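You operate a simulated robot arm through the tools that you are given. There is no shell and no other tool. Be economical: measure what you need, move in short steps, check, and stop when the job is done.

You run a simulated robot arm. Do the job below in one go: nothing can be reset, and whatever is moved stays where it is left.

TASK
Test both plugs on LEAD, purple first, and bin each as the screen says.
Fine: good in green, faulty in red; knob back to OFF.
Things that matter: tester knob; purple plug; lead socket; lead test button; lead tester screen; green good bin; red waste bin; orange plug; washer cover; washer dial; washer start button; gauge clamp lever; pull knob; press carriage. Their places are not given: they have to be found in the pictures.

It is judged by the outcome, as a careful person would: the job done as asked, and still so three seconds after it is handed in. It fails if anything else is knocked over, pushed out of place, dropped, spilled or broken.

THE ROBOT
A 7-joint arm with a two-finger parallel gripper, fixed in place. Base frame: the origin is at the foot of the arm, x ahead of it, y to its left, z up. Units: cm, degrees, N and s.
With the tool pointing down near the work surface it reaches from about 30 to 70 cm from the base axis. Its first joint turns from -66.0 to 66.0 degrees. Payload 1.57 kg.
The tool frame sits at the grasp point between the pads (the TCP): z along the fingers, y along the line on which they close. The tips reach 3 cm beyond it. The gripper opens to 11 cm. The fingers are 2.4 cm wide and 1.2 cm thick; the gripper's body (4.8 by 11.2 cm) begins 7.8 cm behind the TCP.
Orientation is that of the tool frame in the base frame, as a unit quaternion [x, y, z, w]. With the fingers straight down and closing along the base's y, the tool's x points along the base's -x, its y along +y and its z along -z.

THE INTERFACE
- The arm moves only by the tool step_arm. Its argument "rows" is a list of rows, each an object (a shift or turn left out is 0, a gripper value left out holds the last) with "hand": the gripper command, from -1 (fully open) to 1 (shut), values between in proportion; "translation": the shift along the tool's x, y, z in cm, a list of three; "rot": the turn, a rotation vector about the tool's x, y, z in degrees, a list of three. In form: [{"hand": hand, "translation": [x, y, z], "rot": [ax, ay, az]}, ...]. A call has 1 to 8 rows; each row shifts and turns the commanded pose from where the row before left it, along the tool's axes as they then stand. Rows are played at 5 a second. More than 5 cm and 8.6 degrees between two rows, or a gripper value outside its range, and nothing of the call is played. Where a pose cannot be reached the arm comes as near as it can. A force on the tool above 40 N (or 10 N above the force at the start of the call, whichever is more), or a blocked arm, ends the call early, and 0.2 s more pass. Each finger travels about 10.8 cm/s and halts on what it meets, pressing with about 29 N; the grip force reading is that of the motor and also rises with nothing between the fingers. The clock runs only during rows and for 0.2 s after the last one: add rows that do not move to give the fingers time. It gives the time, the measured TCP pose, the force on the tool (base axes), the opening and the grip force at its end, in the units of the frame above (readings bear some noise), and new pictures: "views" is both (left out), scene, wrist or none.
- Cameras (640 x 400 px; columns grow to the right, rows downward): "scene" is fixed at [15.3, -41.42, 136.37]; the picture's right is [0.73, -0.68, 0.00], its down [-0.61, -0.66, -0.44] and it looks along [0.30, 0.32, -0.90] (base axes); focal length 214 px, centre (320, 200). "wrist" rides on the gripper at [-3.6, 0, -8] in the tool frame; the picture's right is [0.00, -1.00, 0.00], its down [0.97, 0.00, -0.24] and it looks along [0.24, 0.00, 0.97] (tool axes); focal length 218 px, centre (320, 200).
- pixel_to_xyz(camera, pixels): for up to 12 pixels [column, row] of the newest picture of that camera ("zoom" is the newest enlarged one), the place [x, y, z] in the base frame of the surface seen there, good to about 0.3 cm. No time passes.
- enlarge(camera, box): a new picture of the part [left, top, right, bottom] of that camera's present view, enlarged. No time passes.
- close_job(): hands the job in; it is judged then, once.

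Keep the steps short. Do not move on a guess: measure, check each grasp and each placing, and mend mistakes. In all there are 80 turns and 120 pictures (those below and enlarged ones count). Leave the gripper open and the arm clear of the work at the hand-in unless told otherwise, and finish with a single line.

The tools are called after ">>>" as name(argument=value, ...) on one line, values as JSON. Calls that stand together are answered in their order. step_arm: Moves the arm, as the interface text tells. Its arguments: {"type":"object","properties":{"rows":{"type":"array","items":{"type":"object","properties":{"hand":{"type":"number"},"translation":{"type":"array","items":{"type":"number"}},"rot":{"type":"array","items":{"type":"number"}}}}},"views":{"type":"string","enum":["both","scene","wrist","none"]}},"required":["rows"]} The other tools are called the same way: pixel_to_xyz (camera, pixels) gives the place of the surface under pixels of a picture; enlarge (camera, box) takes an enlarged picture of a part of a camera's view; close_job () hands the job in.

At the start:

```text
clock: 0.0
position: [36.52, 3.71, 124.94]
ee_rot: [0.0, 1.0, 0.0, 0.0]
ft_force: [-0.8, 0.6, 0.5]
gripper_width: 10.99
gripper_force: 0.0
```

scene: 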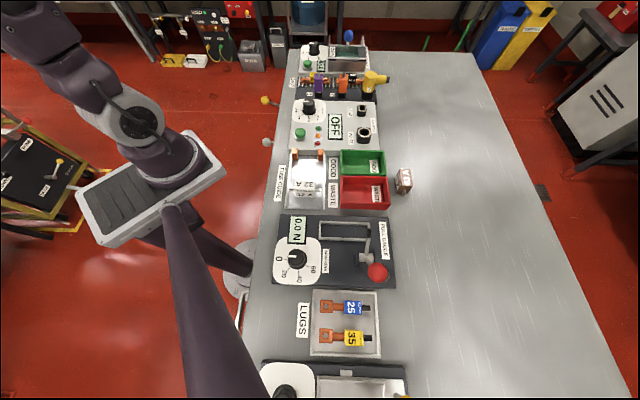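
wrist: 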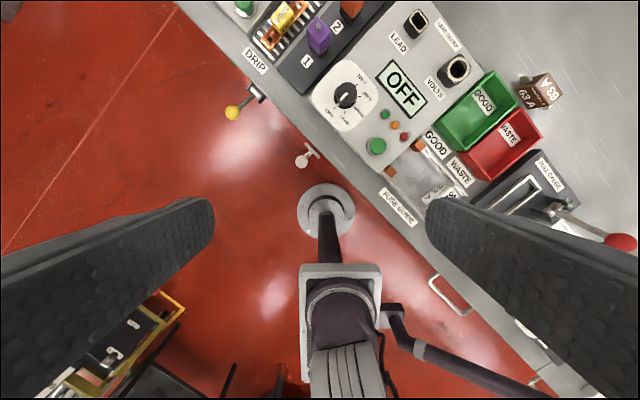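

I see the tester with the OFF screen near scene (335,125), plugs near (320,85) and bins near (362,175). I'll enlarge both views to read the details.

>>> enlarge(camera="scene", box=[270, 40, 430, 140])

>>> enlarge(camera="wrist", box=[220, 0, 560, 212])

```text
4.00 times, centred on (350, 90) of scene
```

zoom: 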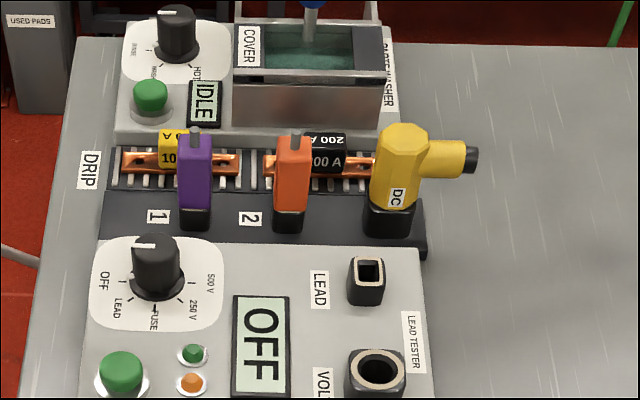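

```text
1.88 times, centred on (390, 106) of wrist
```

zoom: 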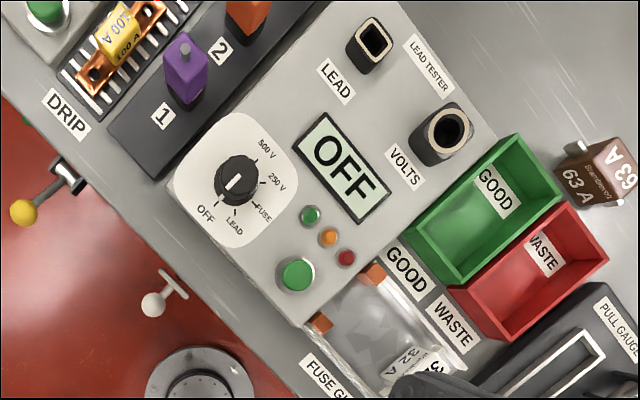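

I'll measure the key points in the newest zoom (wrist) and a few in the scene view.

>>> pixel_to_xyz(camera="zoom", pixels=[[240, 178], [232, 188], [208, 228], [297, 275], [374, 40], [358, 45], [185, 60], [187, 42], [470, 245], [535, 310], [290, 180], [348, 180]])

>>> pixel_to_xyz(camera="scene", pixels=[[318, 78], [319, 73], [342, 80], [343, 75], [361, 110], [308, 106], [303, 132], [362, 160], [364, 192], [320, 95], [372, 77], [390, 150]])

```text
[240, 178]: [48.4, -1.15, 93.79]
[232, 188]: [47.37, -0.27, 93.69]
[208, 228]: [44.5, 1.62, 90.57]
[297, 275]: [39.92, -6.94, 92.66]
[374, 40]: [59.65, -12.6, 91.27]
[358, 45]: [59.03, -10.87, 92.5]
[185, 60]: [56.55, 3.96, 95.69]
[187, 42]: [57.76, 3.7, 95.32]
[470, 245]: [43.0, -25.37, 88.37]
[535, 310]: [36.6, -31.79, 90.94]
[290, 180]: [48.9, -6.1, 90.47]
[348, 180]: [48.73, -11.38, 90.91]
```

```text
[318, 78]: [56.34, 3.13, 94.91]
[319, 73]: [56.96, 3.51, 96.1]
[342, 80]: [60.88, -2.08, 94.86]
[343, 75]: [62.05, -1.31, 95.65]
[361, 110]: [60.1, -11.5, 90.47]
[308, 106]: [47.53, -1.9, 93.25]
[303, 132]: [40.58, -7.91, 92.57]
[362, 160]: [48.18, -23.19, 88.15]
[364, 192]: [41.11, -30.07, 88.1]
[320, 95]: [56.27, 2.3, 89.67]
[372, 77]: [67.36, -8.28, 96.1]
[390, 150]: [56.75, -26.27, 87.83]
```

The tester bench is turned by about 45°. The knob is at about (48,-1), with its top at z 93.8. I'll move above it and look.

>>> step_arm(rows=[{"hand": -1, "translation": [-2.2, -0.9, 4]}, {"translation": [-2.2, -0.9, 4]}, {"translation": [-2.2, -0.9, 4]}, {"translation": [-2.2, -0.9, 4]}, {"translation": [-2.2, -0.9, 4]}, {}], views="wrist")

```text
clock: 1.4
position: [47.28, -1.14, 104.89]
ee_rot: [0.0, 1.0, 0.0, 0.0]
ft_force: [-0.8, -0.4, -0.3]
gripper_width: 11.01
gripper_force: 0.1
```

wrist: 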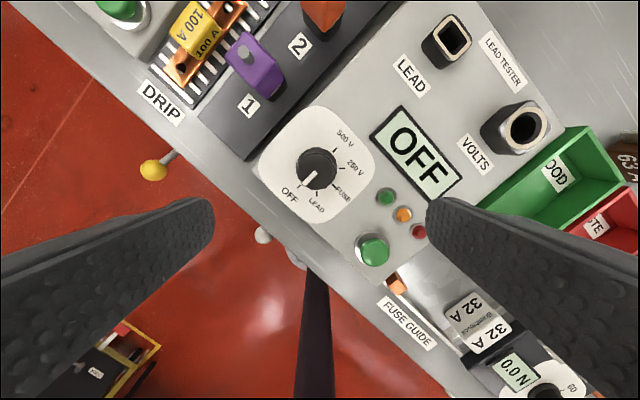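

>>> enlarge(camera="wrist", box=[240, 90, 400, 230])

>>> pixel_to_xyz(camera="wrist", pixels=[[318, 165], [300, 160], [336, 168], [318, 150], [318, 185], [250, 60], [243, 45], [449, 38], [432, 50], [466, 40], [372, 248], [375, 210]])

```text
2.86 times, centred on (320, 160) of wrist
```

zoom: 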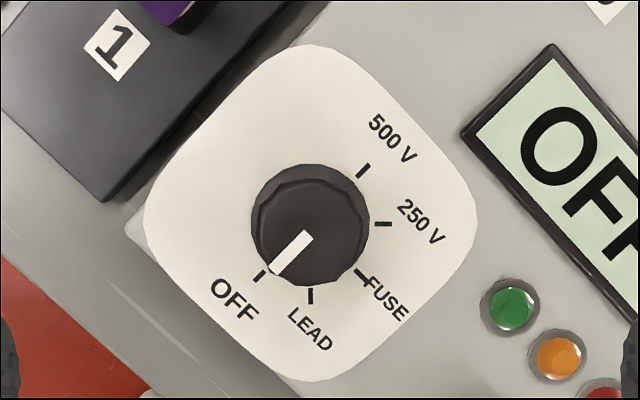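

```text
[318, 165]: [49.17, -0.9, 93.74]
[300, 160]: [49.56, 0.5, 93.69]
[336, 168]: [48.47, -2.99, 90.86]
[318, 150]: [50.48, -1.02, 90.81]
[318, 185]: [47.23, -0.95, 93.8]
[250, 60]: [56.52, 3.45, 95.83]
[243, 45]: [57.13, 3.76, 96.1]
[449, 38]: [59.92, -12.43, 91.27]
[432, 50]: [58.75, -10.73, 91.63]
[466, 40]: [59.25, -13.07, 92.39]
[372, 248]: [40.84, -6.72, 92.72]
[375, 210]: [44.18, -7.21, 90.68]
```

The knob centre is at (48.75,-0.85). The pointer is on OFF, and LEAD is 45° counter-clockwise seen from above. I'll descend with the fingers partly closed.

>>> step_arm(rows=[{"hand": -0.1, "translation": [-1.47, 0.29, 2]}, {"translation": [0, 0, 3]}, {"translation": [0, 0, 2.6]}, {"translation": [0, 0, 1.5]}, {"translation": [0, 0, 1.4]}, {}], views="both")

```text
clock: 2.8
position: [48.75, -0.47, 94.55]
ee_rot: [0.0, 1.0, 0.0, 0.0]
ft_force: [0.5, -0.3, 0.0]
gripper_width: 6.03
gripper_force: 0.0
```

scene: 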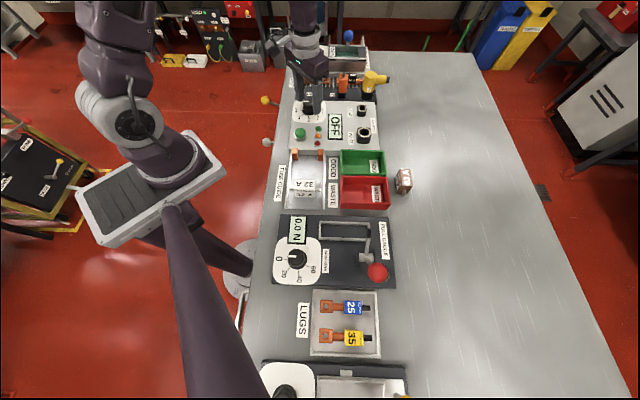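
wrist: 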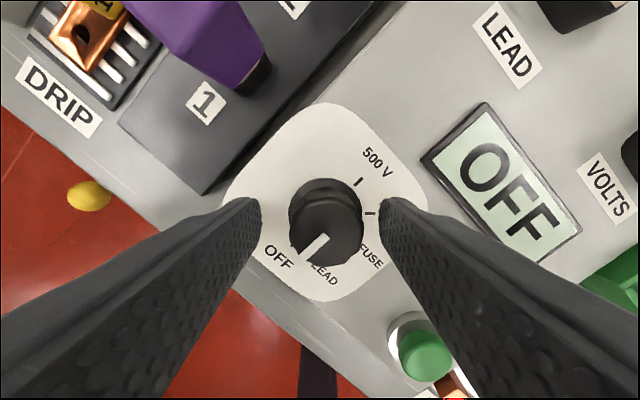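

The knob centre reads about 0.4 cm to the -y side, so I'll recentre and close on it.

>>> step_arm(rows=[{"translation": [0.2, -0.4, 0.2]}, {"hand": 1}, {}, {}], views="wrist")

```text
clock: 3.8
position: [48.67, -0.8, 94.3]
ee_rot: [-0.001, 1.0, -0.001, 0.0]
ft_force: [0.3, 10.1, 2.0]
gripper_width: 3.32
gripper_force: 41.4
```

wrist: 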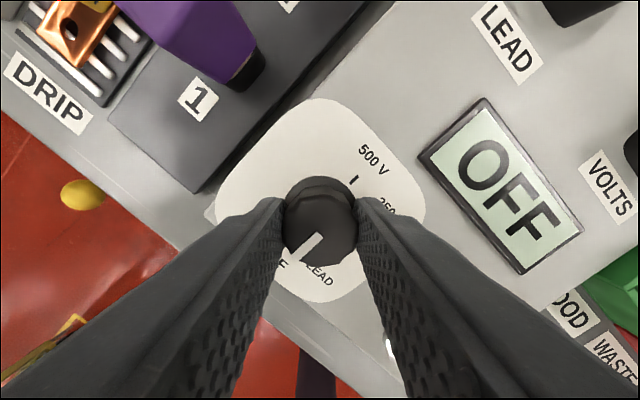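

The grip holds at 3.3 cm. I'll ease slightly toward +y and turn -45° about the tool z axis.

>>> step_arm(rows=[{"translation": [0, 0.1, 0]}, {"rot": [0, 0, -7.5]}, {"rot": [0, 0, -7.5]}, {"rot": [0, 0, -7.5]}, {"rot": [0, 0, -7.5]}, {"rot": [0, 0, -7.5]}, {"rot": [0, 0, -7.5]}, {}], views="both")

>>> enlarge(camera="scene", box=[280, 80, 400, 155])

```text
clock: 5.6
position: [48.68, -0.55, 94.21]
ee_rot: [-0.384, 0.923, 0.001, 0.001]
ft_force: [-14.3, 16.3, 17.8]
gripper_width: 3.23
gripper_force: 41.1
```

scene: 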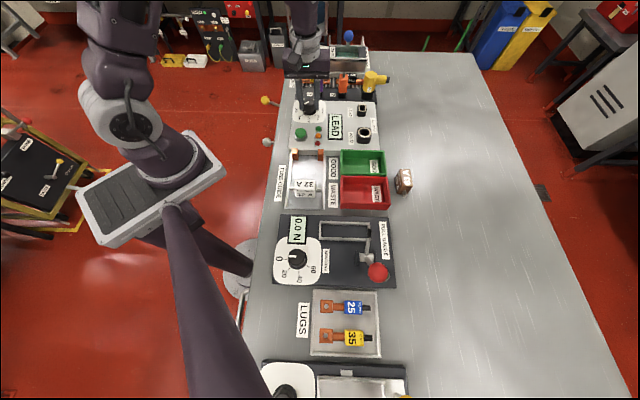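
wrist: 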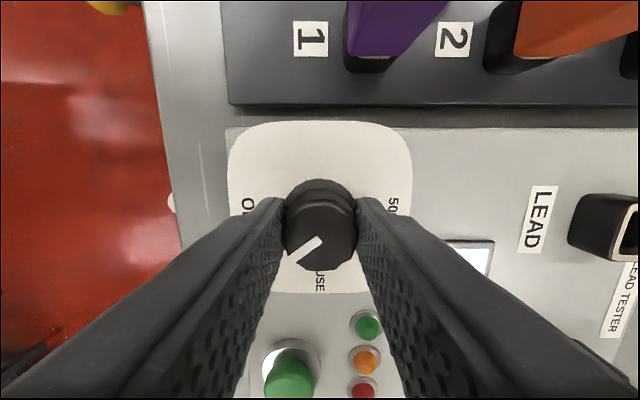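

```text
5.33 times, centred on (340, 118) of scene
```

zoom: 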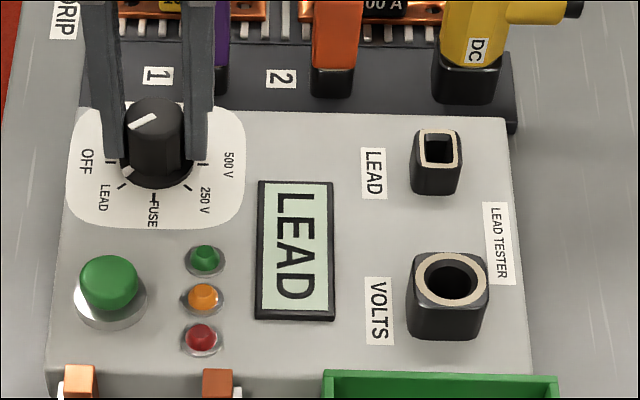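

The screen reads LEAD. I'll release and rise straight up.

>>> step_arm(rows=[{"hand": -0.1}, {}, {"translation": [0, 0, -4]}, {"translation": [0, 0, -4]}, {"translation": [-4, 0, -4]}, {"translation": [0, 0, -2]}, {}], views="both")

>>> enlarge(camera="scene", box=[280, 50, 400, 125])

```text
refused: row 5 steps farther than a row can; nothing moved
```

```text
5.33 times, centred on (340, 88) of scene
```

zoom: 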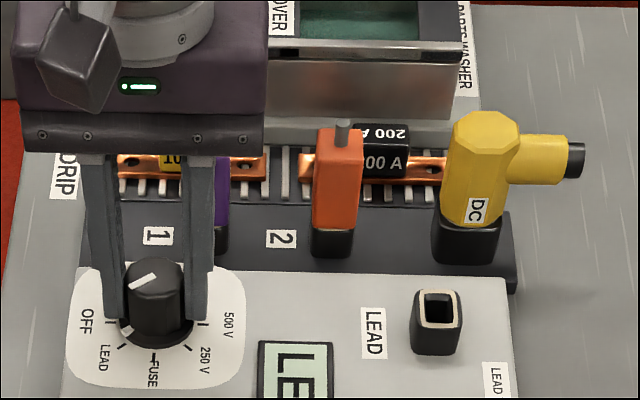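

Row 5 was too long, so nothing moved. I'll resend with shorter rows.

>>> step_arm(rows=[{"hand": -0.1}, {}, {"translation": [0, 0, -4]}, {"translation": [0, 0, -4]}, {"translation": [0, 0, -4]}, {"translation": [-4, 0, 0]}, {}], views="wrist")

```text
clock: 7.2
position: [51.78, 2.02, 106.18]
ee_rot: [-0.384, 0.923, 0.0, 0.0]
ft_force: [0.0, 0.3, -0.8]
gripper_width: 6.05
gripper_force: 0.1
```

wrist: 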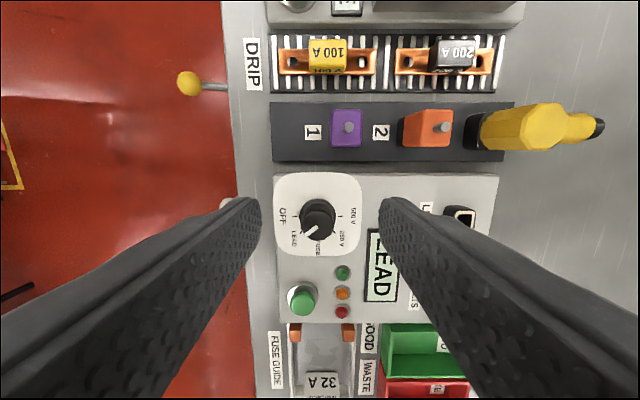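

>>> enlarge(camera="wrist", box=[260, 90, 500, 240])

>>> pixel_to_xyz(camera="wrist", pixels=[[347, 118], [347, 138], [347, 127], [335, 115], [358, 115], [335, 138], [442, 127], [430, 120], [420, 140], [460, 214], [346, 155], [300, 155]])

```text
2.67 times, centred on (380, 165) of wrist
```

zoom: 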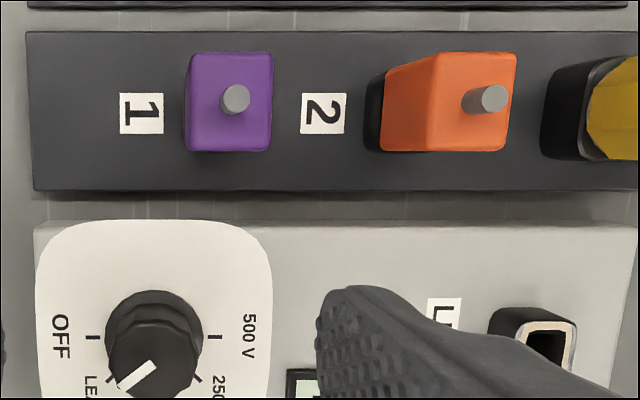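

```text
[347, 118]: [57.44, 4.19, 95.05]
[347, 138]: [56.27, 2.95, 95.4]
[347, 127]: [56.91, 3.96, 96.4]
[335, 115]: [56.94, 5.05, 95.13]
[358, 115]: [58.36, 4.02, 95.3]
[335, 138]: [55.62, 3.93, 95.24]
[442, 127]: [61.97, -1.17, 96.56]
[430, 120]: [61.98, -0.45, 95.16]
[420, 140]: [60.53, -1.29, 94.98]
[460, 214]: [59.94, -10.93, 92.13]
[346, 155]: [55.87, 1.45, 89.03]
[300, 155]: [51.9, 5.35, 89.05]
```

The purple plug's top centre is at about (56.9,3.9), z 95.2, with a stub up to 96.5. I'll hover above it with the tips clear.

>>> step_arm(rows=[{"translation": [-2.5, -1.2, 0]}, {"translation": [-2.4, -1.14, 0]}, {"translation": [0, 0, 3]}, {"translation": [0, 0, 3]}, {}], views="wrist")

```text
clock: 8.4
position: [56.84, 3.65, 100.06]
ee_rot: [-0.382, 0.924, 0.0, 0.0]
ft_force: [0.0, 0.5, -0.6]
gripper_width: 6.05
gripper_force: 0.0
```

wrist: 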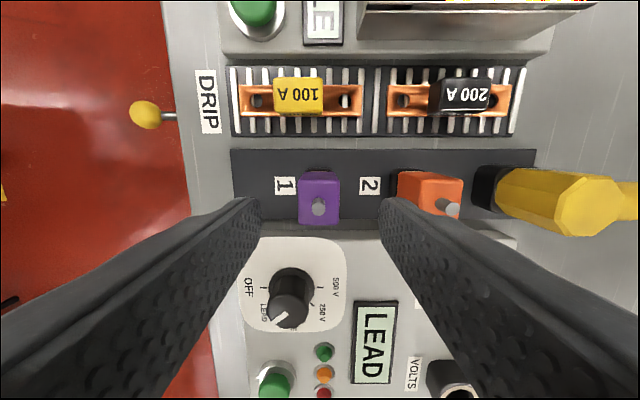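

It's centred to within 0.2 cm. I'll descend to z 94.5 and close.

>>> step_arm(rows=[{"translation": [-0.2, 0, 2]}, {"translation": [0, 0, 2]}, {"translation": [0, 0, 1.5]}, {}, {"hand": 1}, {}, {}], views="both")

>>> enlarge(camera="scene", box=[280, 50, 400, 125])

```text
clock: 10.0
position: [56.88, 3.92, 94.72]
ee_rot: [-0.382, 0.924, 0.0, 0.0]
ft_force: [1.2, -2.6, 0.1]
gripper_width: 2.53
gripper_force: 29.2
```

scene: 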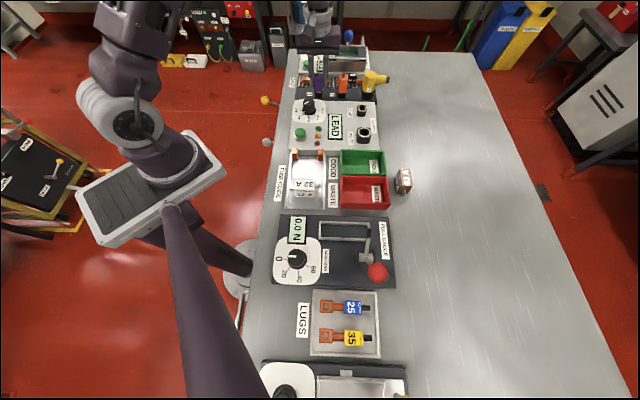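
wrist: 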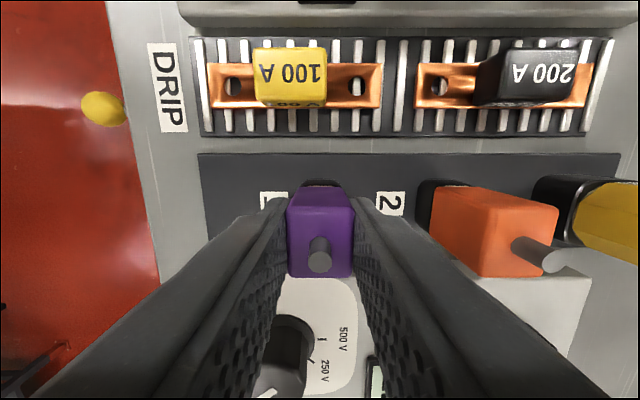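

```text
5.33 times, centred on (340, 88) of scene
```

zoom: 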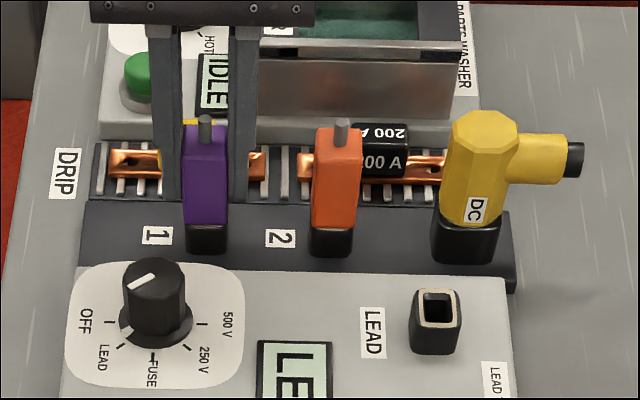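

The plug is gripped at 2.53 cm. I'll lift it straight up.

>>> step_arm(rows=[{"translation": [0, 0, -1]}, {"translation": [0, 0, -2]}, {"translation": [0, 0, -3]}, {"translation": [0, 0, -4]}, {}], views="both")

>>> enlarge(camera="scene", box=[280, 50, 400, 125])

```text
clock: 11.2
position: [56.87, 3.77, 104.83]
ee_rot: [-0.383, 0.924, 0.0, 0.0]
ft_force: [-0.1, -0.2, 0.4]
gripper_width: 2.53
gripper_force: 29.2
```

scene: 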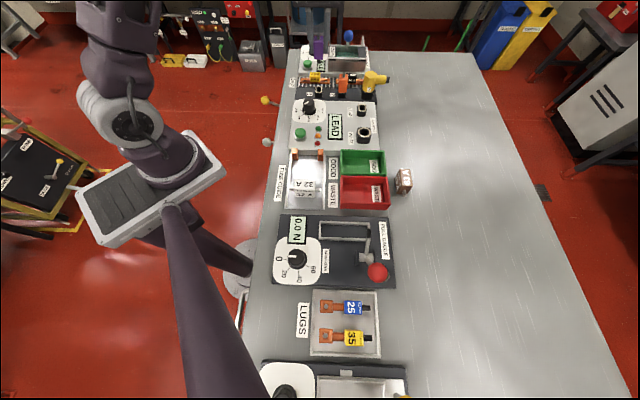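
wrist: 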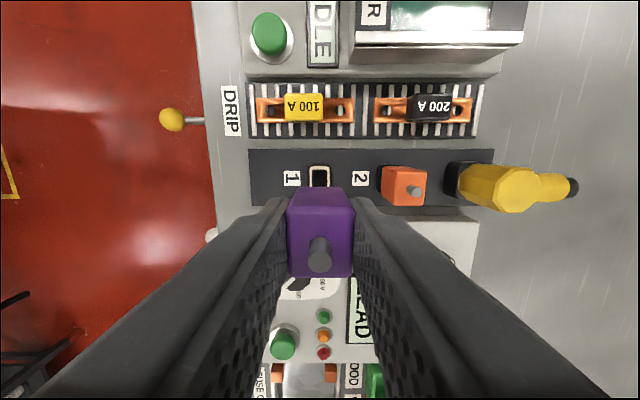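

```text
5.33 times, centred on (340, 88) of scene
```

zoom: 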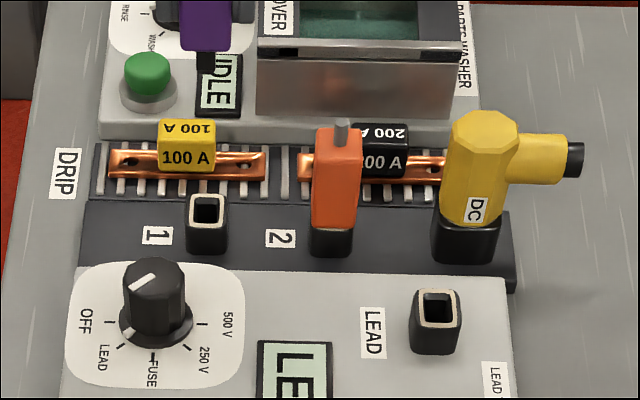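

The holder has the same square socket as LEAD. I'll measure both rims, so the same grasp can be moved over by the difference.

>>> pixel_to_xyz(camera="zoom", pixels=[[208, 196], [192, 210], [224, 210], [206, 225], [190, 225], [223, 227], [438, 291], [418, 306], [458, 306], [440, 326], [418, 322], [459, 325]])

>>> enlarge(camera="scene", box=[308, 80, 380, 125])

```text
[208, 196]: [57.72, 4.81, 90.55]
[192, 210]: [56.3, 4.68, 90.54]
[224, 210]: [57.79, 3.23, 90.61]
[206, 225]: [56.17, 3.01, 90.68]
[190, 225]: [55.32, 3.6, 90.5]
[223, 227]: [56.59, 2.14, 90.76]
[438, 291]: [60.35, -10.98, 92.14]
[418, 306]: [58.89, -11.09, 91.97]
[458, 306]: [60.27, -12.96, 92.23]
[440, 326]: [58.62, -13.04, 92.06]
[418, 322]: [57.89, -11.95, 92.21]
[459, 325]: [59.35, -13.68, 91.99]
```

```text
8.89 times, centred on (344, 102) of scene
```

zoom: 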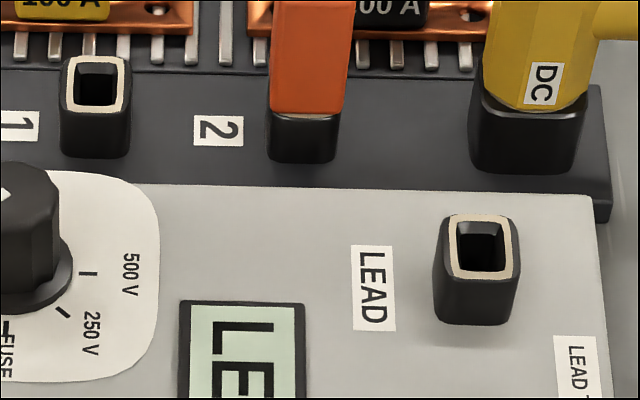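

The offset from holder 1 to LEAD is about (2.46,-15.95,+1.5). I'll move laterally at this height, clear of the 96.5-high plugs.

>>> step_arm(rows=[{"translation": [2.385, -3.255, 0]}, {"translation": [2.385, -3.255, 0]}, {"translation": [2.385, -3.255, 0]}, {"translation": [2.385, -3.255, 0]}, {}, {"translation": [0, 0, 3]}, {}], views="both")

>>> enlarge(camera="scene", box=[308, 70, 404, 130])

```text
clock: 12.8
position: [59.46, -12.17, 101.54]
ee_rot: [-0.383, 0.924, 0.0, 0.0]
ft_force: [-0.4, 0.5, -0.6]
gripper_width: 2.5
gripper_force: 29.5
```

scene: 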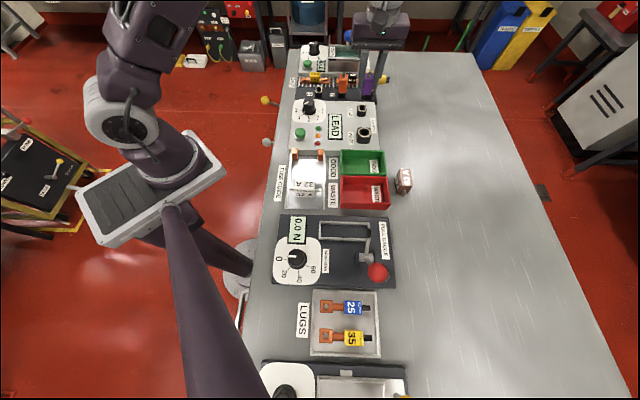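
wrist: 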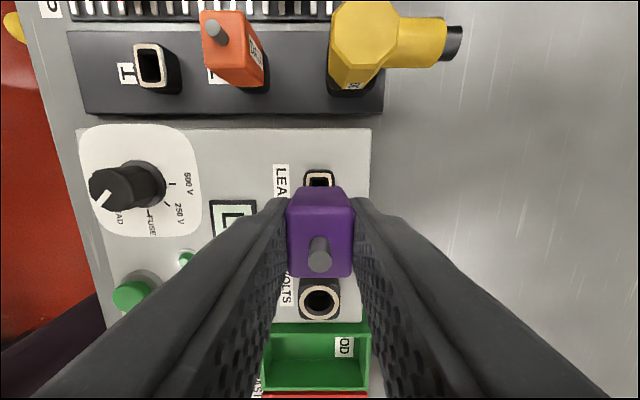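

```text
6.67 times, centred on (356, 100) of scene
```

zoom: 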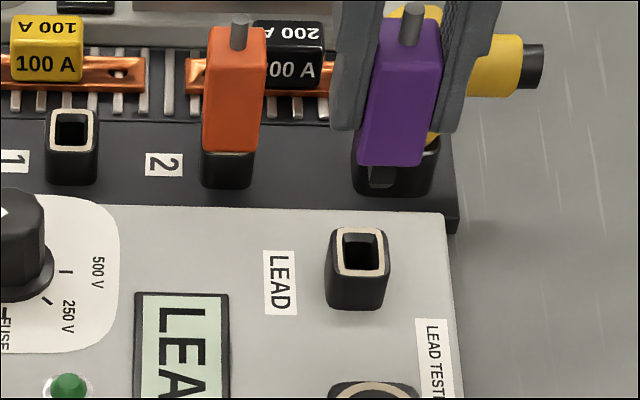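

The wrist view shows the LEAD hole at column 319, in line with the plug. I'll zoom in to check the fore-aft alignment.

>>> enlarge(camera="wrist", box=[280, 155, 360, 205])

```text
8.00 times, centred on (320, 180) of wrist
```

zoom: 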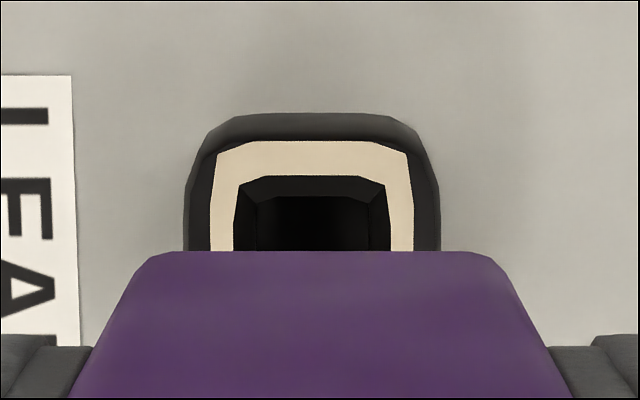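

It's aligned to about 0.1 cm. I'll nudge +0.07 in tool y and go down in small rows, watching the force.

>>> step_arm(rows=[{"translation": [0, 0.07, 1]}, {"translation": [0, 0, 1]}, {"translation": [0, 0, 0.7]}, {"translation": [0, 0, 0.6]}, {"translation": [0, 0, 0.6]}, {}], views="wrist")

>>> enlarge(camera="scene", box=[308, 70, 404, 130])

```text
clock: 14.2
position: [59.38, -12.02, 97.69]
ee_rot: [-0.382, 0.924, -0.001, -0.001]
ft_force: [0.7, 0.2, -0.1]
gripper_width: 2.53
gripper_force: 29.2
```

wrist: 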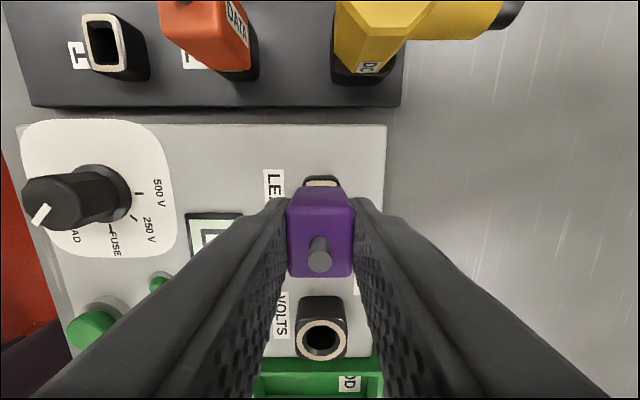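

```text
6.67 times, centred on (356, 100) of scene
```

zoom: 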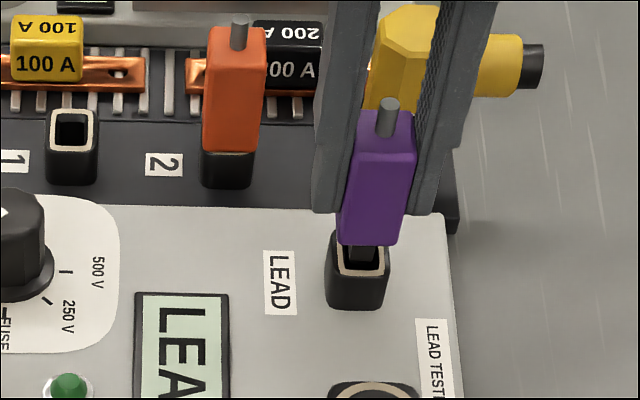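

The nose is entering cleanly. I'll go down the last 1.6 cm.

>>> step_arm(rows=[{"translation": [0, 0, 0.5]}, {"translation": [0, 0, 0.5]}, {"translation": [0, 0, 0.4]}, {"translation": [0, 0, 0.2]}, {}], views="wrist")

>>> enlarge(camera="scene", box=[308, 70, 404, 130])

```text
clock: 15.4
position: [59.49, -11.93, 96.18]
ee_rot: [-0.383, 0.924, -0.001, 0.001]
ft_force: [1.4, -2.0, 2.1]
gripper_width: 2.54
gripper_force: 28.8
```

wrist: 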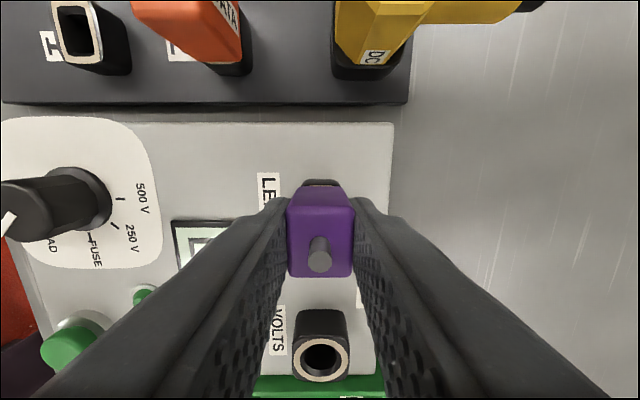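

```text
6.67 times, centred on (356, 100) of scene
```

zoom: 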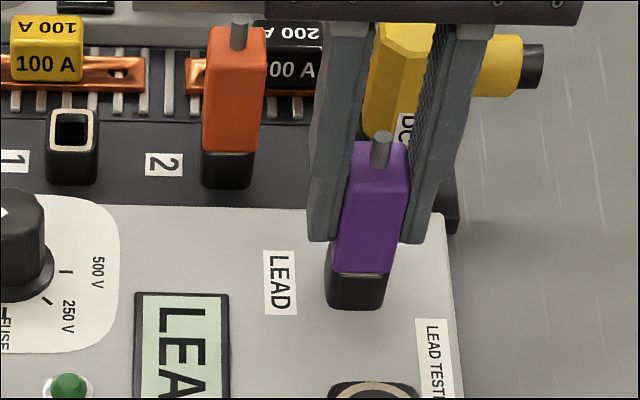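

It's seated with the body flush on the socket. I'll press slightly, release and rise.

>>> step_arm(rows=[{"translation": [0, 0, 0.15]}, {}, {"hand": -0.1}, {}, {"translation": [0, 0, -3]}, {"translation": [0, 0, -4]}, {"translation": [0, 0, -4]}, {}], views="none")

>>> step_arm(rows=[{"hand": 1, "translation": [2.4, 4.17, 0]}, {"translation": [2.4, 4.17, 0]}, {"translation": [2.4, 4.17, 0]}, {"translation": [2.4, 4.17, 0]}, {}], views="both")

>>> enlarge(camera="scene", box=[280, 80, 392, 150])

```text
clock: 17.2
position: [59.65, -11.97, 106.87]
ee_rot: [-0.382, 0.924, 0.0, 0.0]
ft_force: [-0.1, -0.2, 0.4]
gripper_width: 6.05
gripper_force: 0.0
```

```text
clock: 18.4
position: [40.58, -7.08, 107.2]
ee_rot: [-0.383, 0.924, 0.0, 0.0]
ft_force: [0.1, -0.4, 0.3]
gripper_width: 0.01
gripper_force: 21.4
```

scene: 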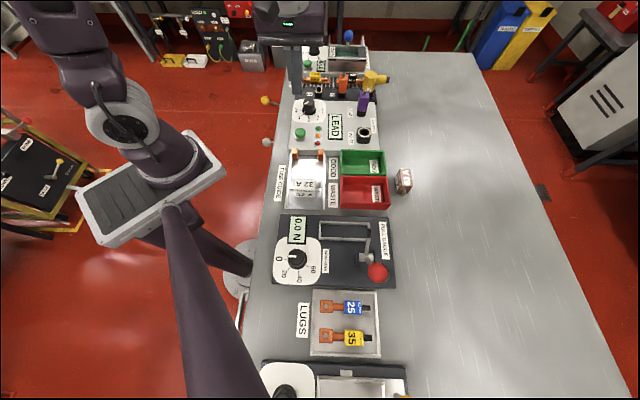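
wrist: 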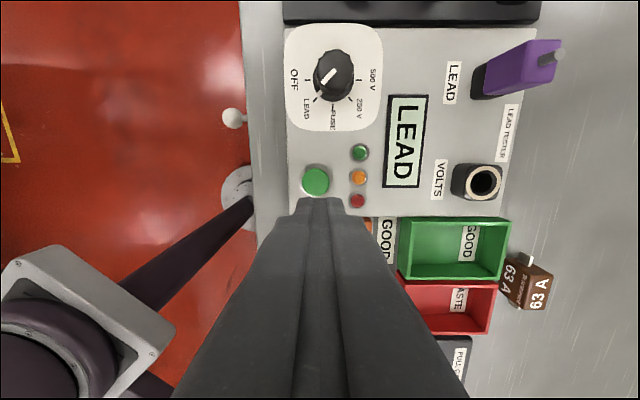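

```text
5.71 times, centred on (336, 115) of scene
```

zoom: 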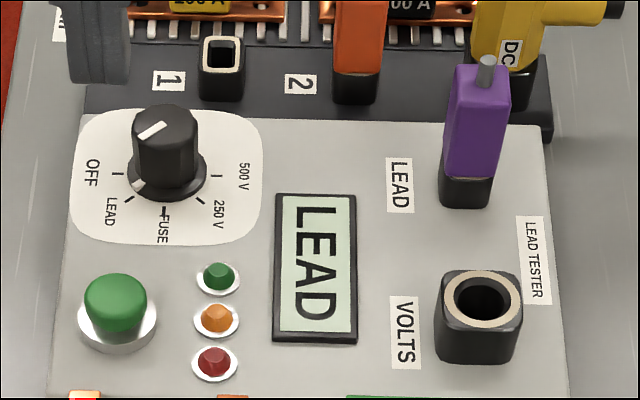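

The plug stands in LEAD. The button centre is about 0.2 cm in -x and 0.4 cm in +y of the tool. I'll descend to just above it (tips at z 93.2).

>>> step_arm(rows=[{"translation": [-0.2, 0.4, 4]}, {"translation": [0, 0, 4]}, {"translation": [0, 0, 2]}, {"translation": [0, 0, 0.8]}, {}], views="scene")

>>> enlarge(camera="scene", box=[280, 80, 392, 150])

```text
clock: 19.6
position: [40.49, -6.65, 96.31]
ee_rot: [-0.383, 0.924, -0.001, 0.0]
ft_force: [0.2, 0.3, 0.8]
gripper_width: 0.0
gripper_force: 21.5
```

scene: 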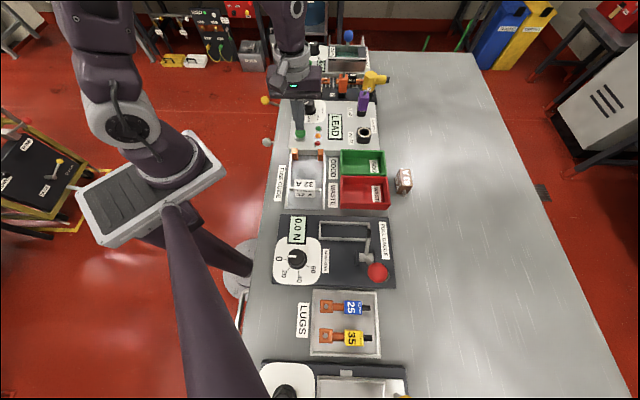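

```text
5.71 times, centred on (336, 115) of scene
```

zoom: 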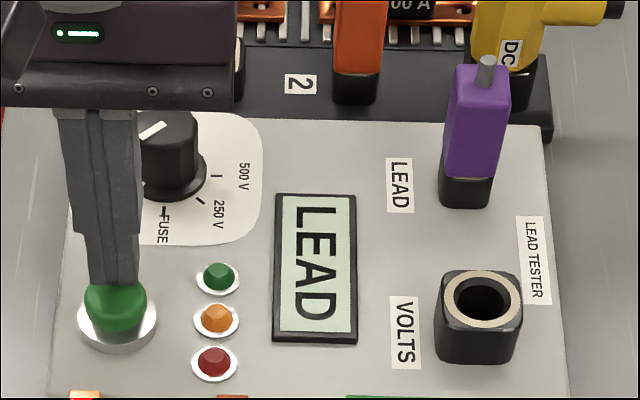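

The tips are over the button. I'll press in small steps and hold briefly.

>>> step_arm(rows=[{"translation": [0, 0, 0.4]}, {"translation": [0, 0, 0.3]}, {"translation": [0, 0, 0.3]}, {"translation": [0, 0, 0.2]}, {}, {}], views="scene")

>>> enlarge(camera="scene", box=[280, 80, 392, 150])

```text
clock: 21.0
position: [40.58, -6.57, 95.02]
ee_rot: [-0.382, 0.924, 0.0, 0.0]
ft_force: [1.2, 0.4, 3.6]
gripper_width: 0.02
gripper_force: 21.8
```

scene: 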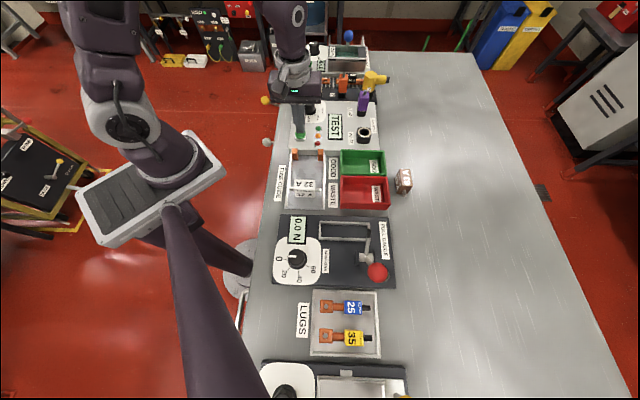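

```text
5.71 times, centred on (336, 115) of scene
```

zoom: 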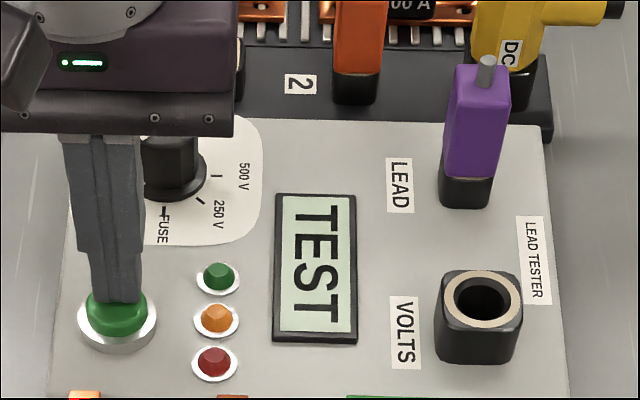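

The screen shows TEST. I'll hold and wait for the result.

>>> step_arm(rows=[{}, {}, {}, {}, {}, {}, {}, {}], views="none")

>>> enlarge(camera="scene", box=[280, 80, 392, 150])

```text
clock: 22.8
position: [40.37, -6.64, 95.05]
ee_rot: [-0.383, 0.924, 0.001, 0.0]
ft_force: [0.6, -0.3, 2.4]
gripper_width: 0.0
gripper_force: 21.8
```

```text
5.71 times, centred on (336, 115) of scene
```

zoom: 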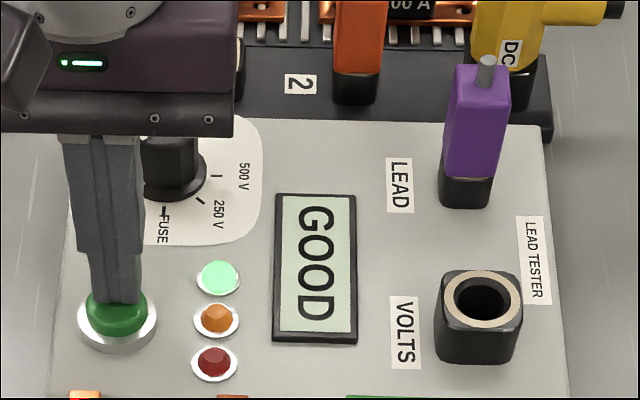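

GOOD, with the green lamp lit. I'll rise and go back above the purple plug with the gripper open to 6 cm.

>>> step_arm(rows=[{"translation": [0, 0, -4]}, {"translation": [0, 0, -4]}, {"translation": [0, 0, -4]}, {"hand": -0.1, "translation": [-2.35, -4.27, 0]}, {"translation": [-2.35, -4.27, 0]}, {"translation": [-2.35, -4.27, 0]}, {"translation": [-2.35, -4.27, 0]}, {}], views="both")

>>> enlarge(camera="scene", box=[280, 80, 400, 155])

```text
clock: 24.6
position: [59.48, -11.93, 106.94]
ee_rot: [-0.382, 0.924, -0.001, 0.0]
ft_force: [-0.5, -0.4, -0.2]
gripper_width: 6.06
gripper_force: 0.0
```

scene: 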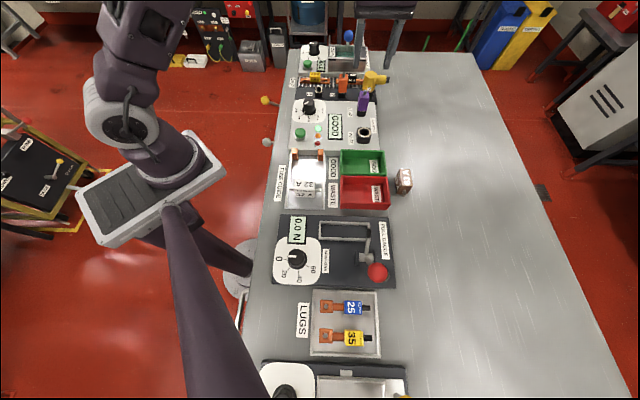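
wrist: 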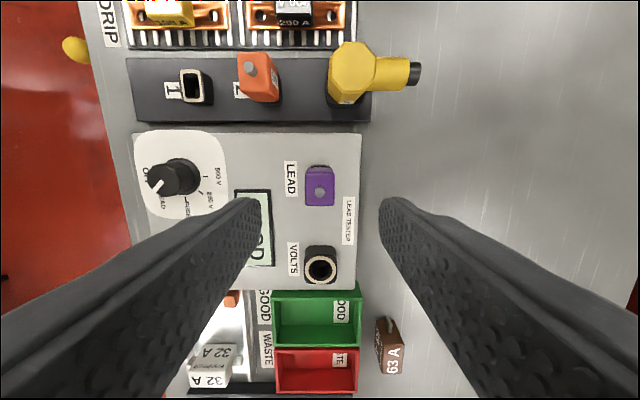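

```text
5.33 times, centred on (340, 118) of scene
```

zoom: 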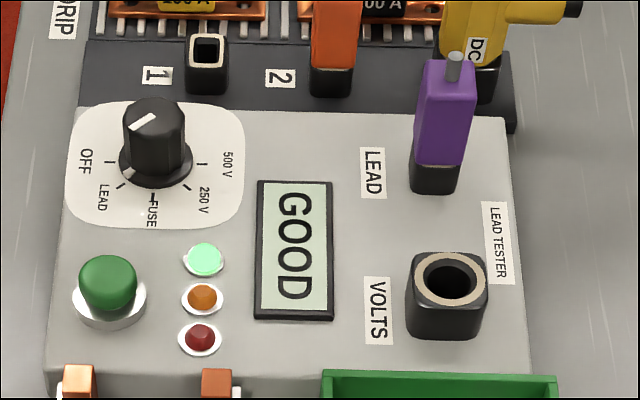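

The screen still says GOOD. I'll measure the bins in the wrist view, and descend 11 cm onto the plug and close.

>>> pixel_to_xyz(camera="wrist", pixels=[[305, 325], [275, 297], [360, 297], [273, 345], [360, 345], [315, 375], [278, 392], [357, 392], [340, 315]])

>>> step_arm(rows=[{"translation": [0, 0, 4]}, {"translation": [0, 0, 4]}, {"translation": [0, 0, 2]}, {"translation": [0, 0, 1]}, {}, {"hand": 1}, {}, {}], views="wrist")

```text
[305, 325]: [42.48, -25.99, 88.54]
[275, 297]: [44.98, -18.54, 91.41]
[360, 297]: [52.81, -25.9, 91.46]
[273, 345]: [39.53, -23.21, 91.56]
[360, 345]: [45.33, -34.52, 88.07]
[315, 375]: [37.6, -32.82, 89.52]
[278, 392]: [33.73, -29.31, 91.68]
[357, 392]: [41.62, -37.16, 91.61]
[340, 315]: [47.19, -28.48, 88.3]
```

```text
clock: 26.4
position: [59.45, -11.86, 95.83]
ee_rot: [-0.383, 0.924, 0.0, 0.0]
ft_force: [-0.8, 0.2, 0.5]
gripper_width: 2.53
gripper_force: 29.1
```

wrist: 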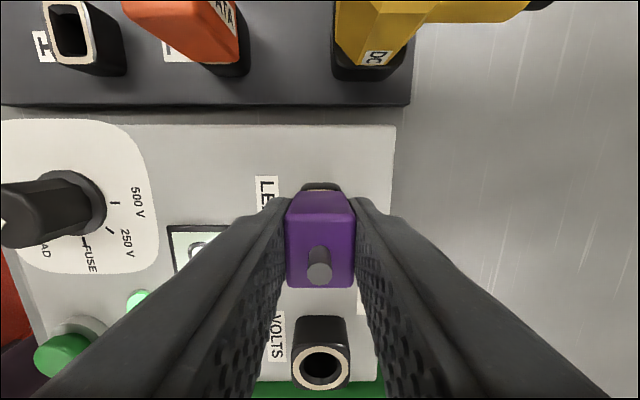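

The green bin's inside centre is about (46.2,-24.5), with its rim at z 91.5 and floor at z 88.4. The plug is held at 2.53 cm, so I'll lift it out and go over the bin.

>>> step_arm(rows=[{"translation": [0, 0, -1]}, {"translation": [0, 0, -3]}, {"translation": [0, 0, -4]}, {"translation": [0, 0, -4]}, {"translation": [4.5, 0.1, 0]}, {"translation": [4.5, 0.1, 0]}, {"translation": [4.5, 0.1, 0]}, {"translation": [4.5, 0.1, 0]}], views="both")

```text
clock: 28.2
position: [46.54, -24.48, 107.85]
ee_rot: [-0.382, 0.924, 0.0, 0.0]
ft_force: [-0.6, -0.2, -0.9]
gripper_width: 2.51
gripper_force: 29.0
```

scene: 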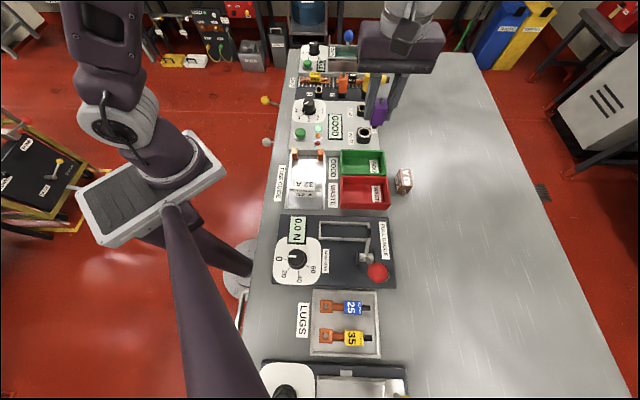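
wrist: 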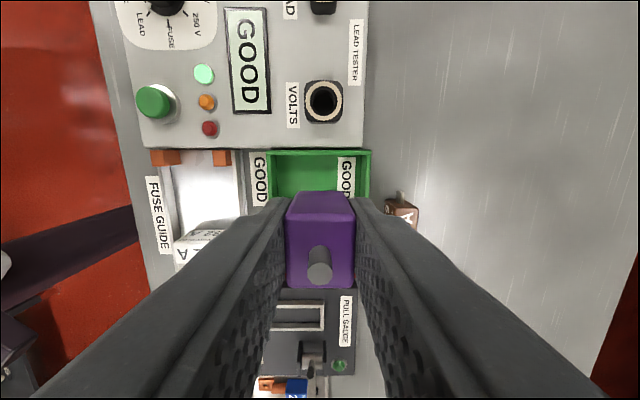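

I have the plug over the bin. I'll yaw +90° so the fingers close along the bin's short side.

>>> step_arm(rows=[{"rot": [0, 0, 8.5]}, {"rot": [0, 0, 8.5]}, {"rot": [0, 0, 8.5]}, {"rot": [0, 0, 8.5]}, {"rot": [0, 0, 8.5]}, {"rot": [0, 0, 8.5]}, {"rot": [0, 0, 8.5]}, {"rot": [0, 0, 8.5]}], views="none")

>>> step_arm(rows=[{"rot": [0, 0, 7.5]}, {"rot": [0, 0, 7.5]}, {"rot": [0, 0, 7]}, {"rot": [0, -8, 0]}, {"rot": [0, -8, 0]}, {"rot": [0, -8, 0]}, {"rot": [0, -8, 0]}, {"rot": [0, -8, 0]}], views="none")

>>> step_arm(rows=[{"rot": [0, -5, 0]}, {}, {}], views="both")

>>> enlarge(camera="scene", box=[296, 90, 440, 220])

```text
clock: 30.0
position: [46.3, -24.35, 108.07]
ee_rot: [0.201, 0.98, 0.0, 0.0]
ft_force: [-0.6, -0.3, -1.3]
gripper_width: 2.53
gripper_force: 29.1
```

```text
clock: 31.8
position: [46.21, -24.27, 108.14]
ee_rot: [0.359, 0.868, -0.131, 0.316]
ft_force: [0.5, 0.1, -0.8]
gripper_width: 2.54
gripper_force: 29.1
```

```text
clock: 32.6
position: [46.35, -24.47, 108.07]
ee_rot: [0.353, 0.854, -0.146, 0.354]
ft_force: [0.5, -0.3, -0.6]
gripper_width: 2.55
gripper_force: 28.6
```

scene: 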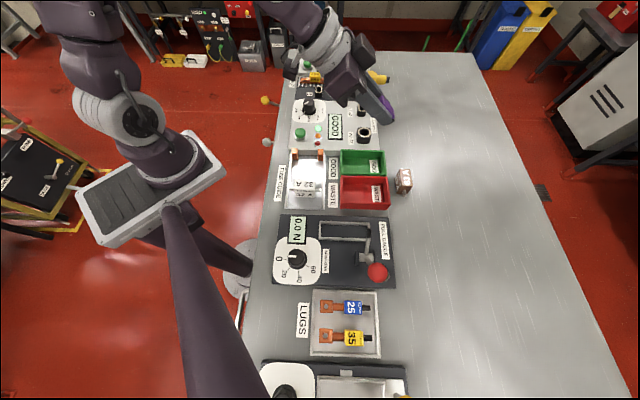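
wrist: 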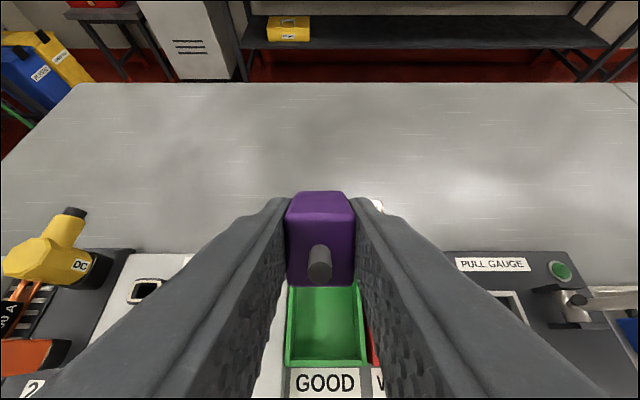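

```text
3.08 times, centred on (368, 155) of scene
```

zoom: 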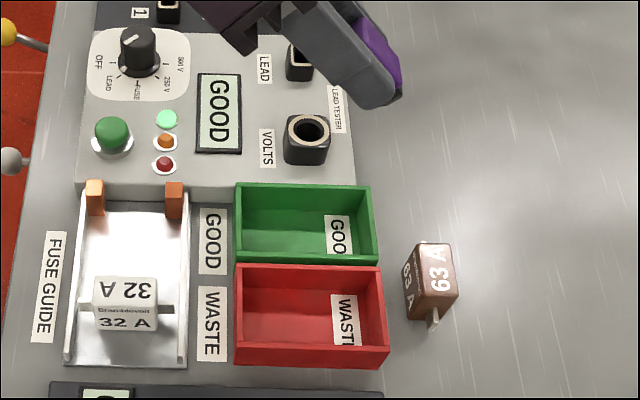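

The tilt is reached. I'll measure the green bin's rim more exactly before going down.

>>> pixel_to_xyz(camera="zoom", pixels=[[300, 186], [300, 260], [240, 220], [374, 220], [300, 240], [300, 205], [239, 187], [369, 187], [238, 261], [378, 260], [300, 266], [300, 365]])

```text
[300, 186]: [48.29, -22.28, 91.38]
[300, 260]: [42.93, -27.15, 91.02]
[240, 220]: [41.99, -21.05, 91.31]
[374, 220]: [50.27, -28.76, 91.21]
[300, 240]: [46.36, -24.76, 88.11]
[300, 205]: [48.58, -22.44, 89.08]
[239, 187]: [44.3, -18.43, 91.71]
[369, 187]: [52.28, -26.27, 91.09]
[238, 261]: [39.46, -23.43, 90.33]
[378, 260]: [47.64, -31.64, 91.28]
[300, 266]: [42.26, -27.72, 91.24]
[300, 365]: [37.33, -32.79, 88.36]
```

The bin centre is refined to e1≈50.2, e2≈15.0 along the bench axes. I'll lower 10 cm with the small correction.

>>> step_arm(rows=[{"translation": [0.18, -0.53, -0.18]}, {"translation": [2.83, 0, 2.83]}, {"translation": [2.83, 0, 2.83]}, {"translation": [1.41, 0, 1.41]}, {}], views="both")

>>> enlarge(camera="scene", box=[296, 90, 440, 220])

```text
clock: 33.8
position: [45.57, -24.5, 98.18]
ee_rot: [0.353, 0.854, -0.146, 0.354]
ft_force: [0.0, 0.4, -0.7]
gripper_width: 2.53
gripper_force: 28.8
```

scene: 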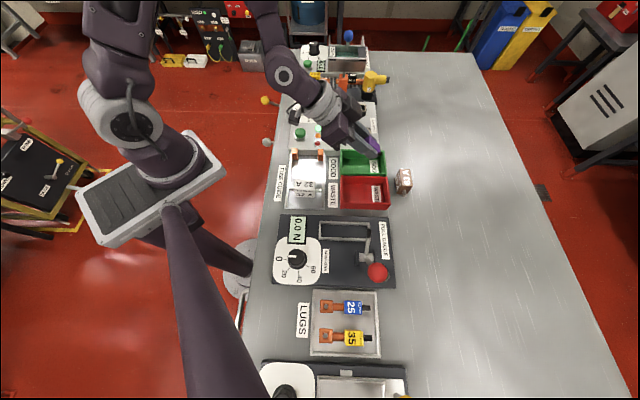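
wrist: 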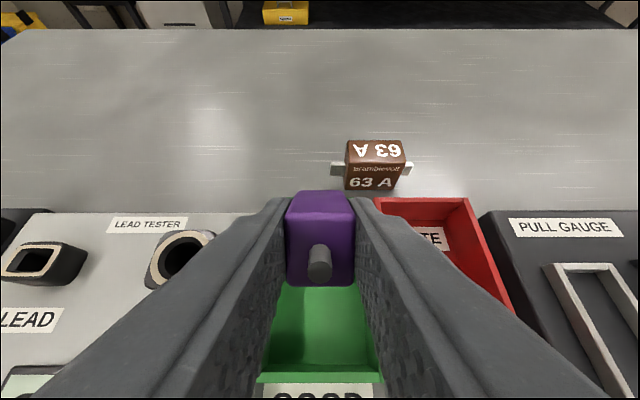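

```text
3.08 times, centred on (368, 155) of scene
```

zoom: 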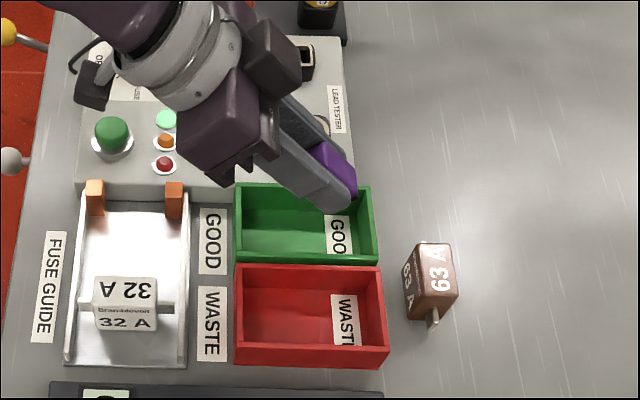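

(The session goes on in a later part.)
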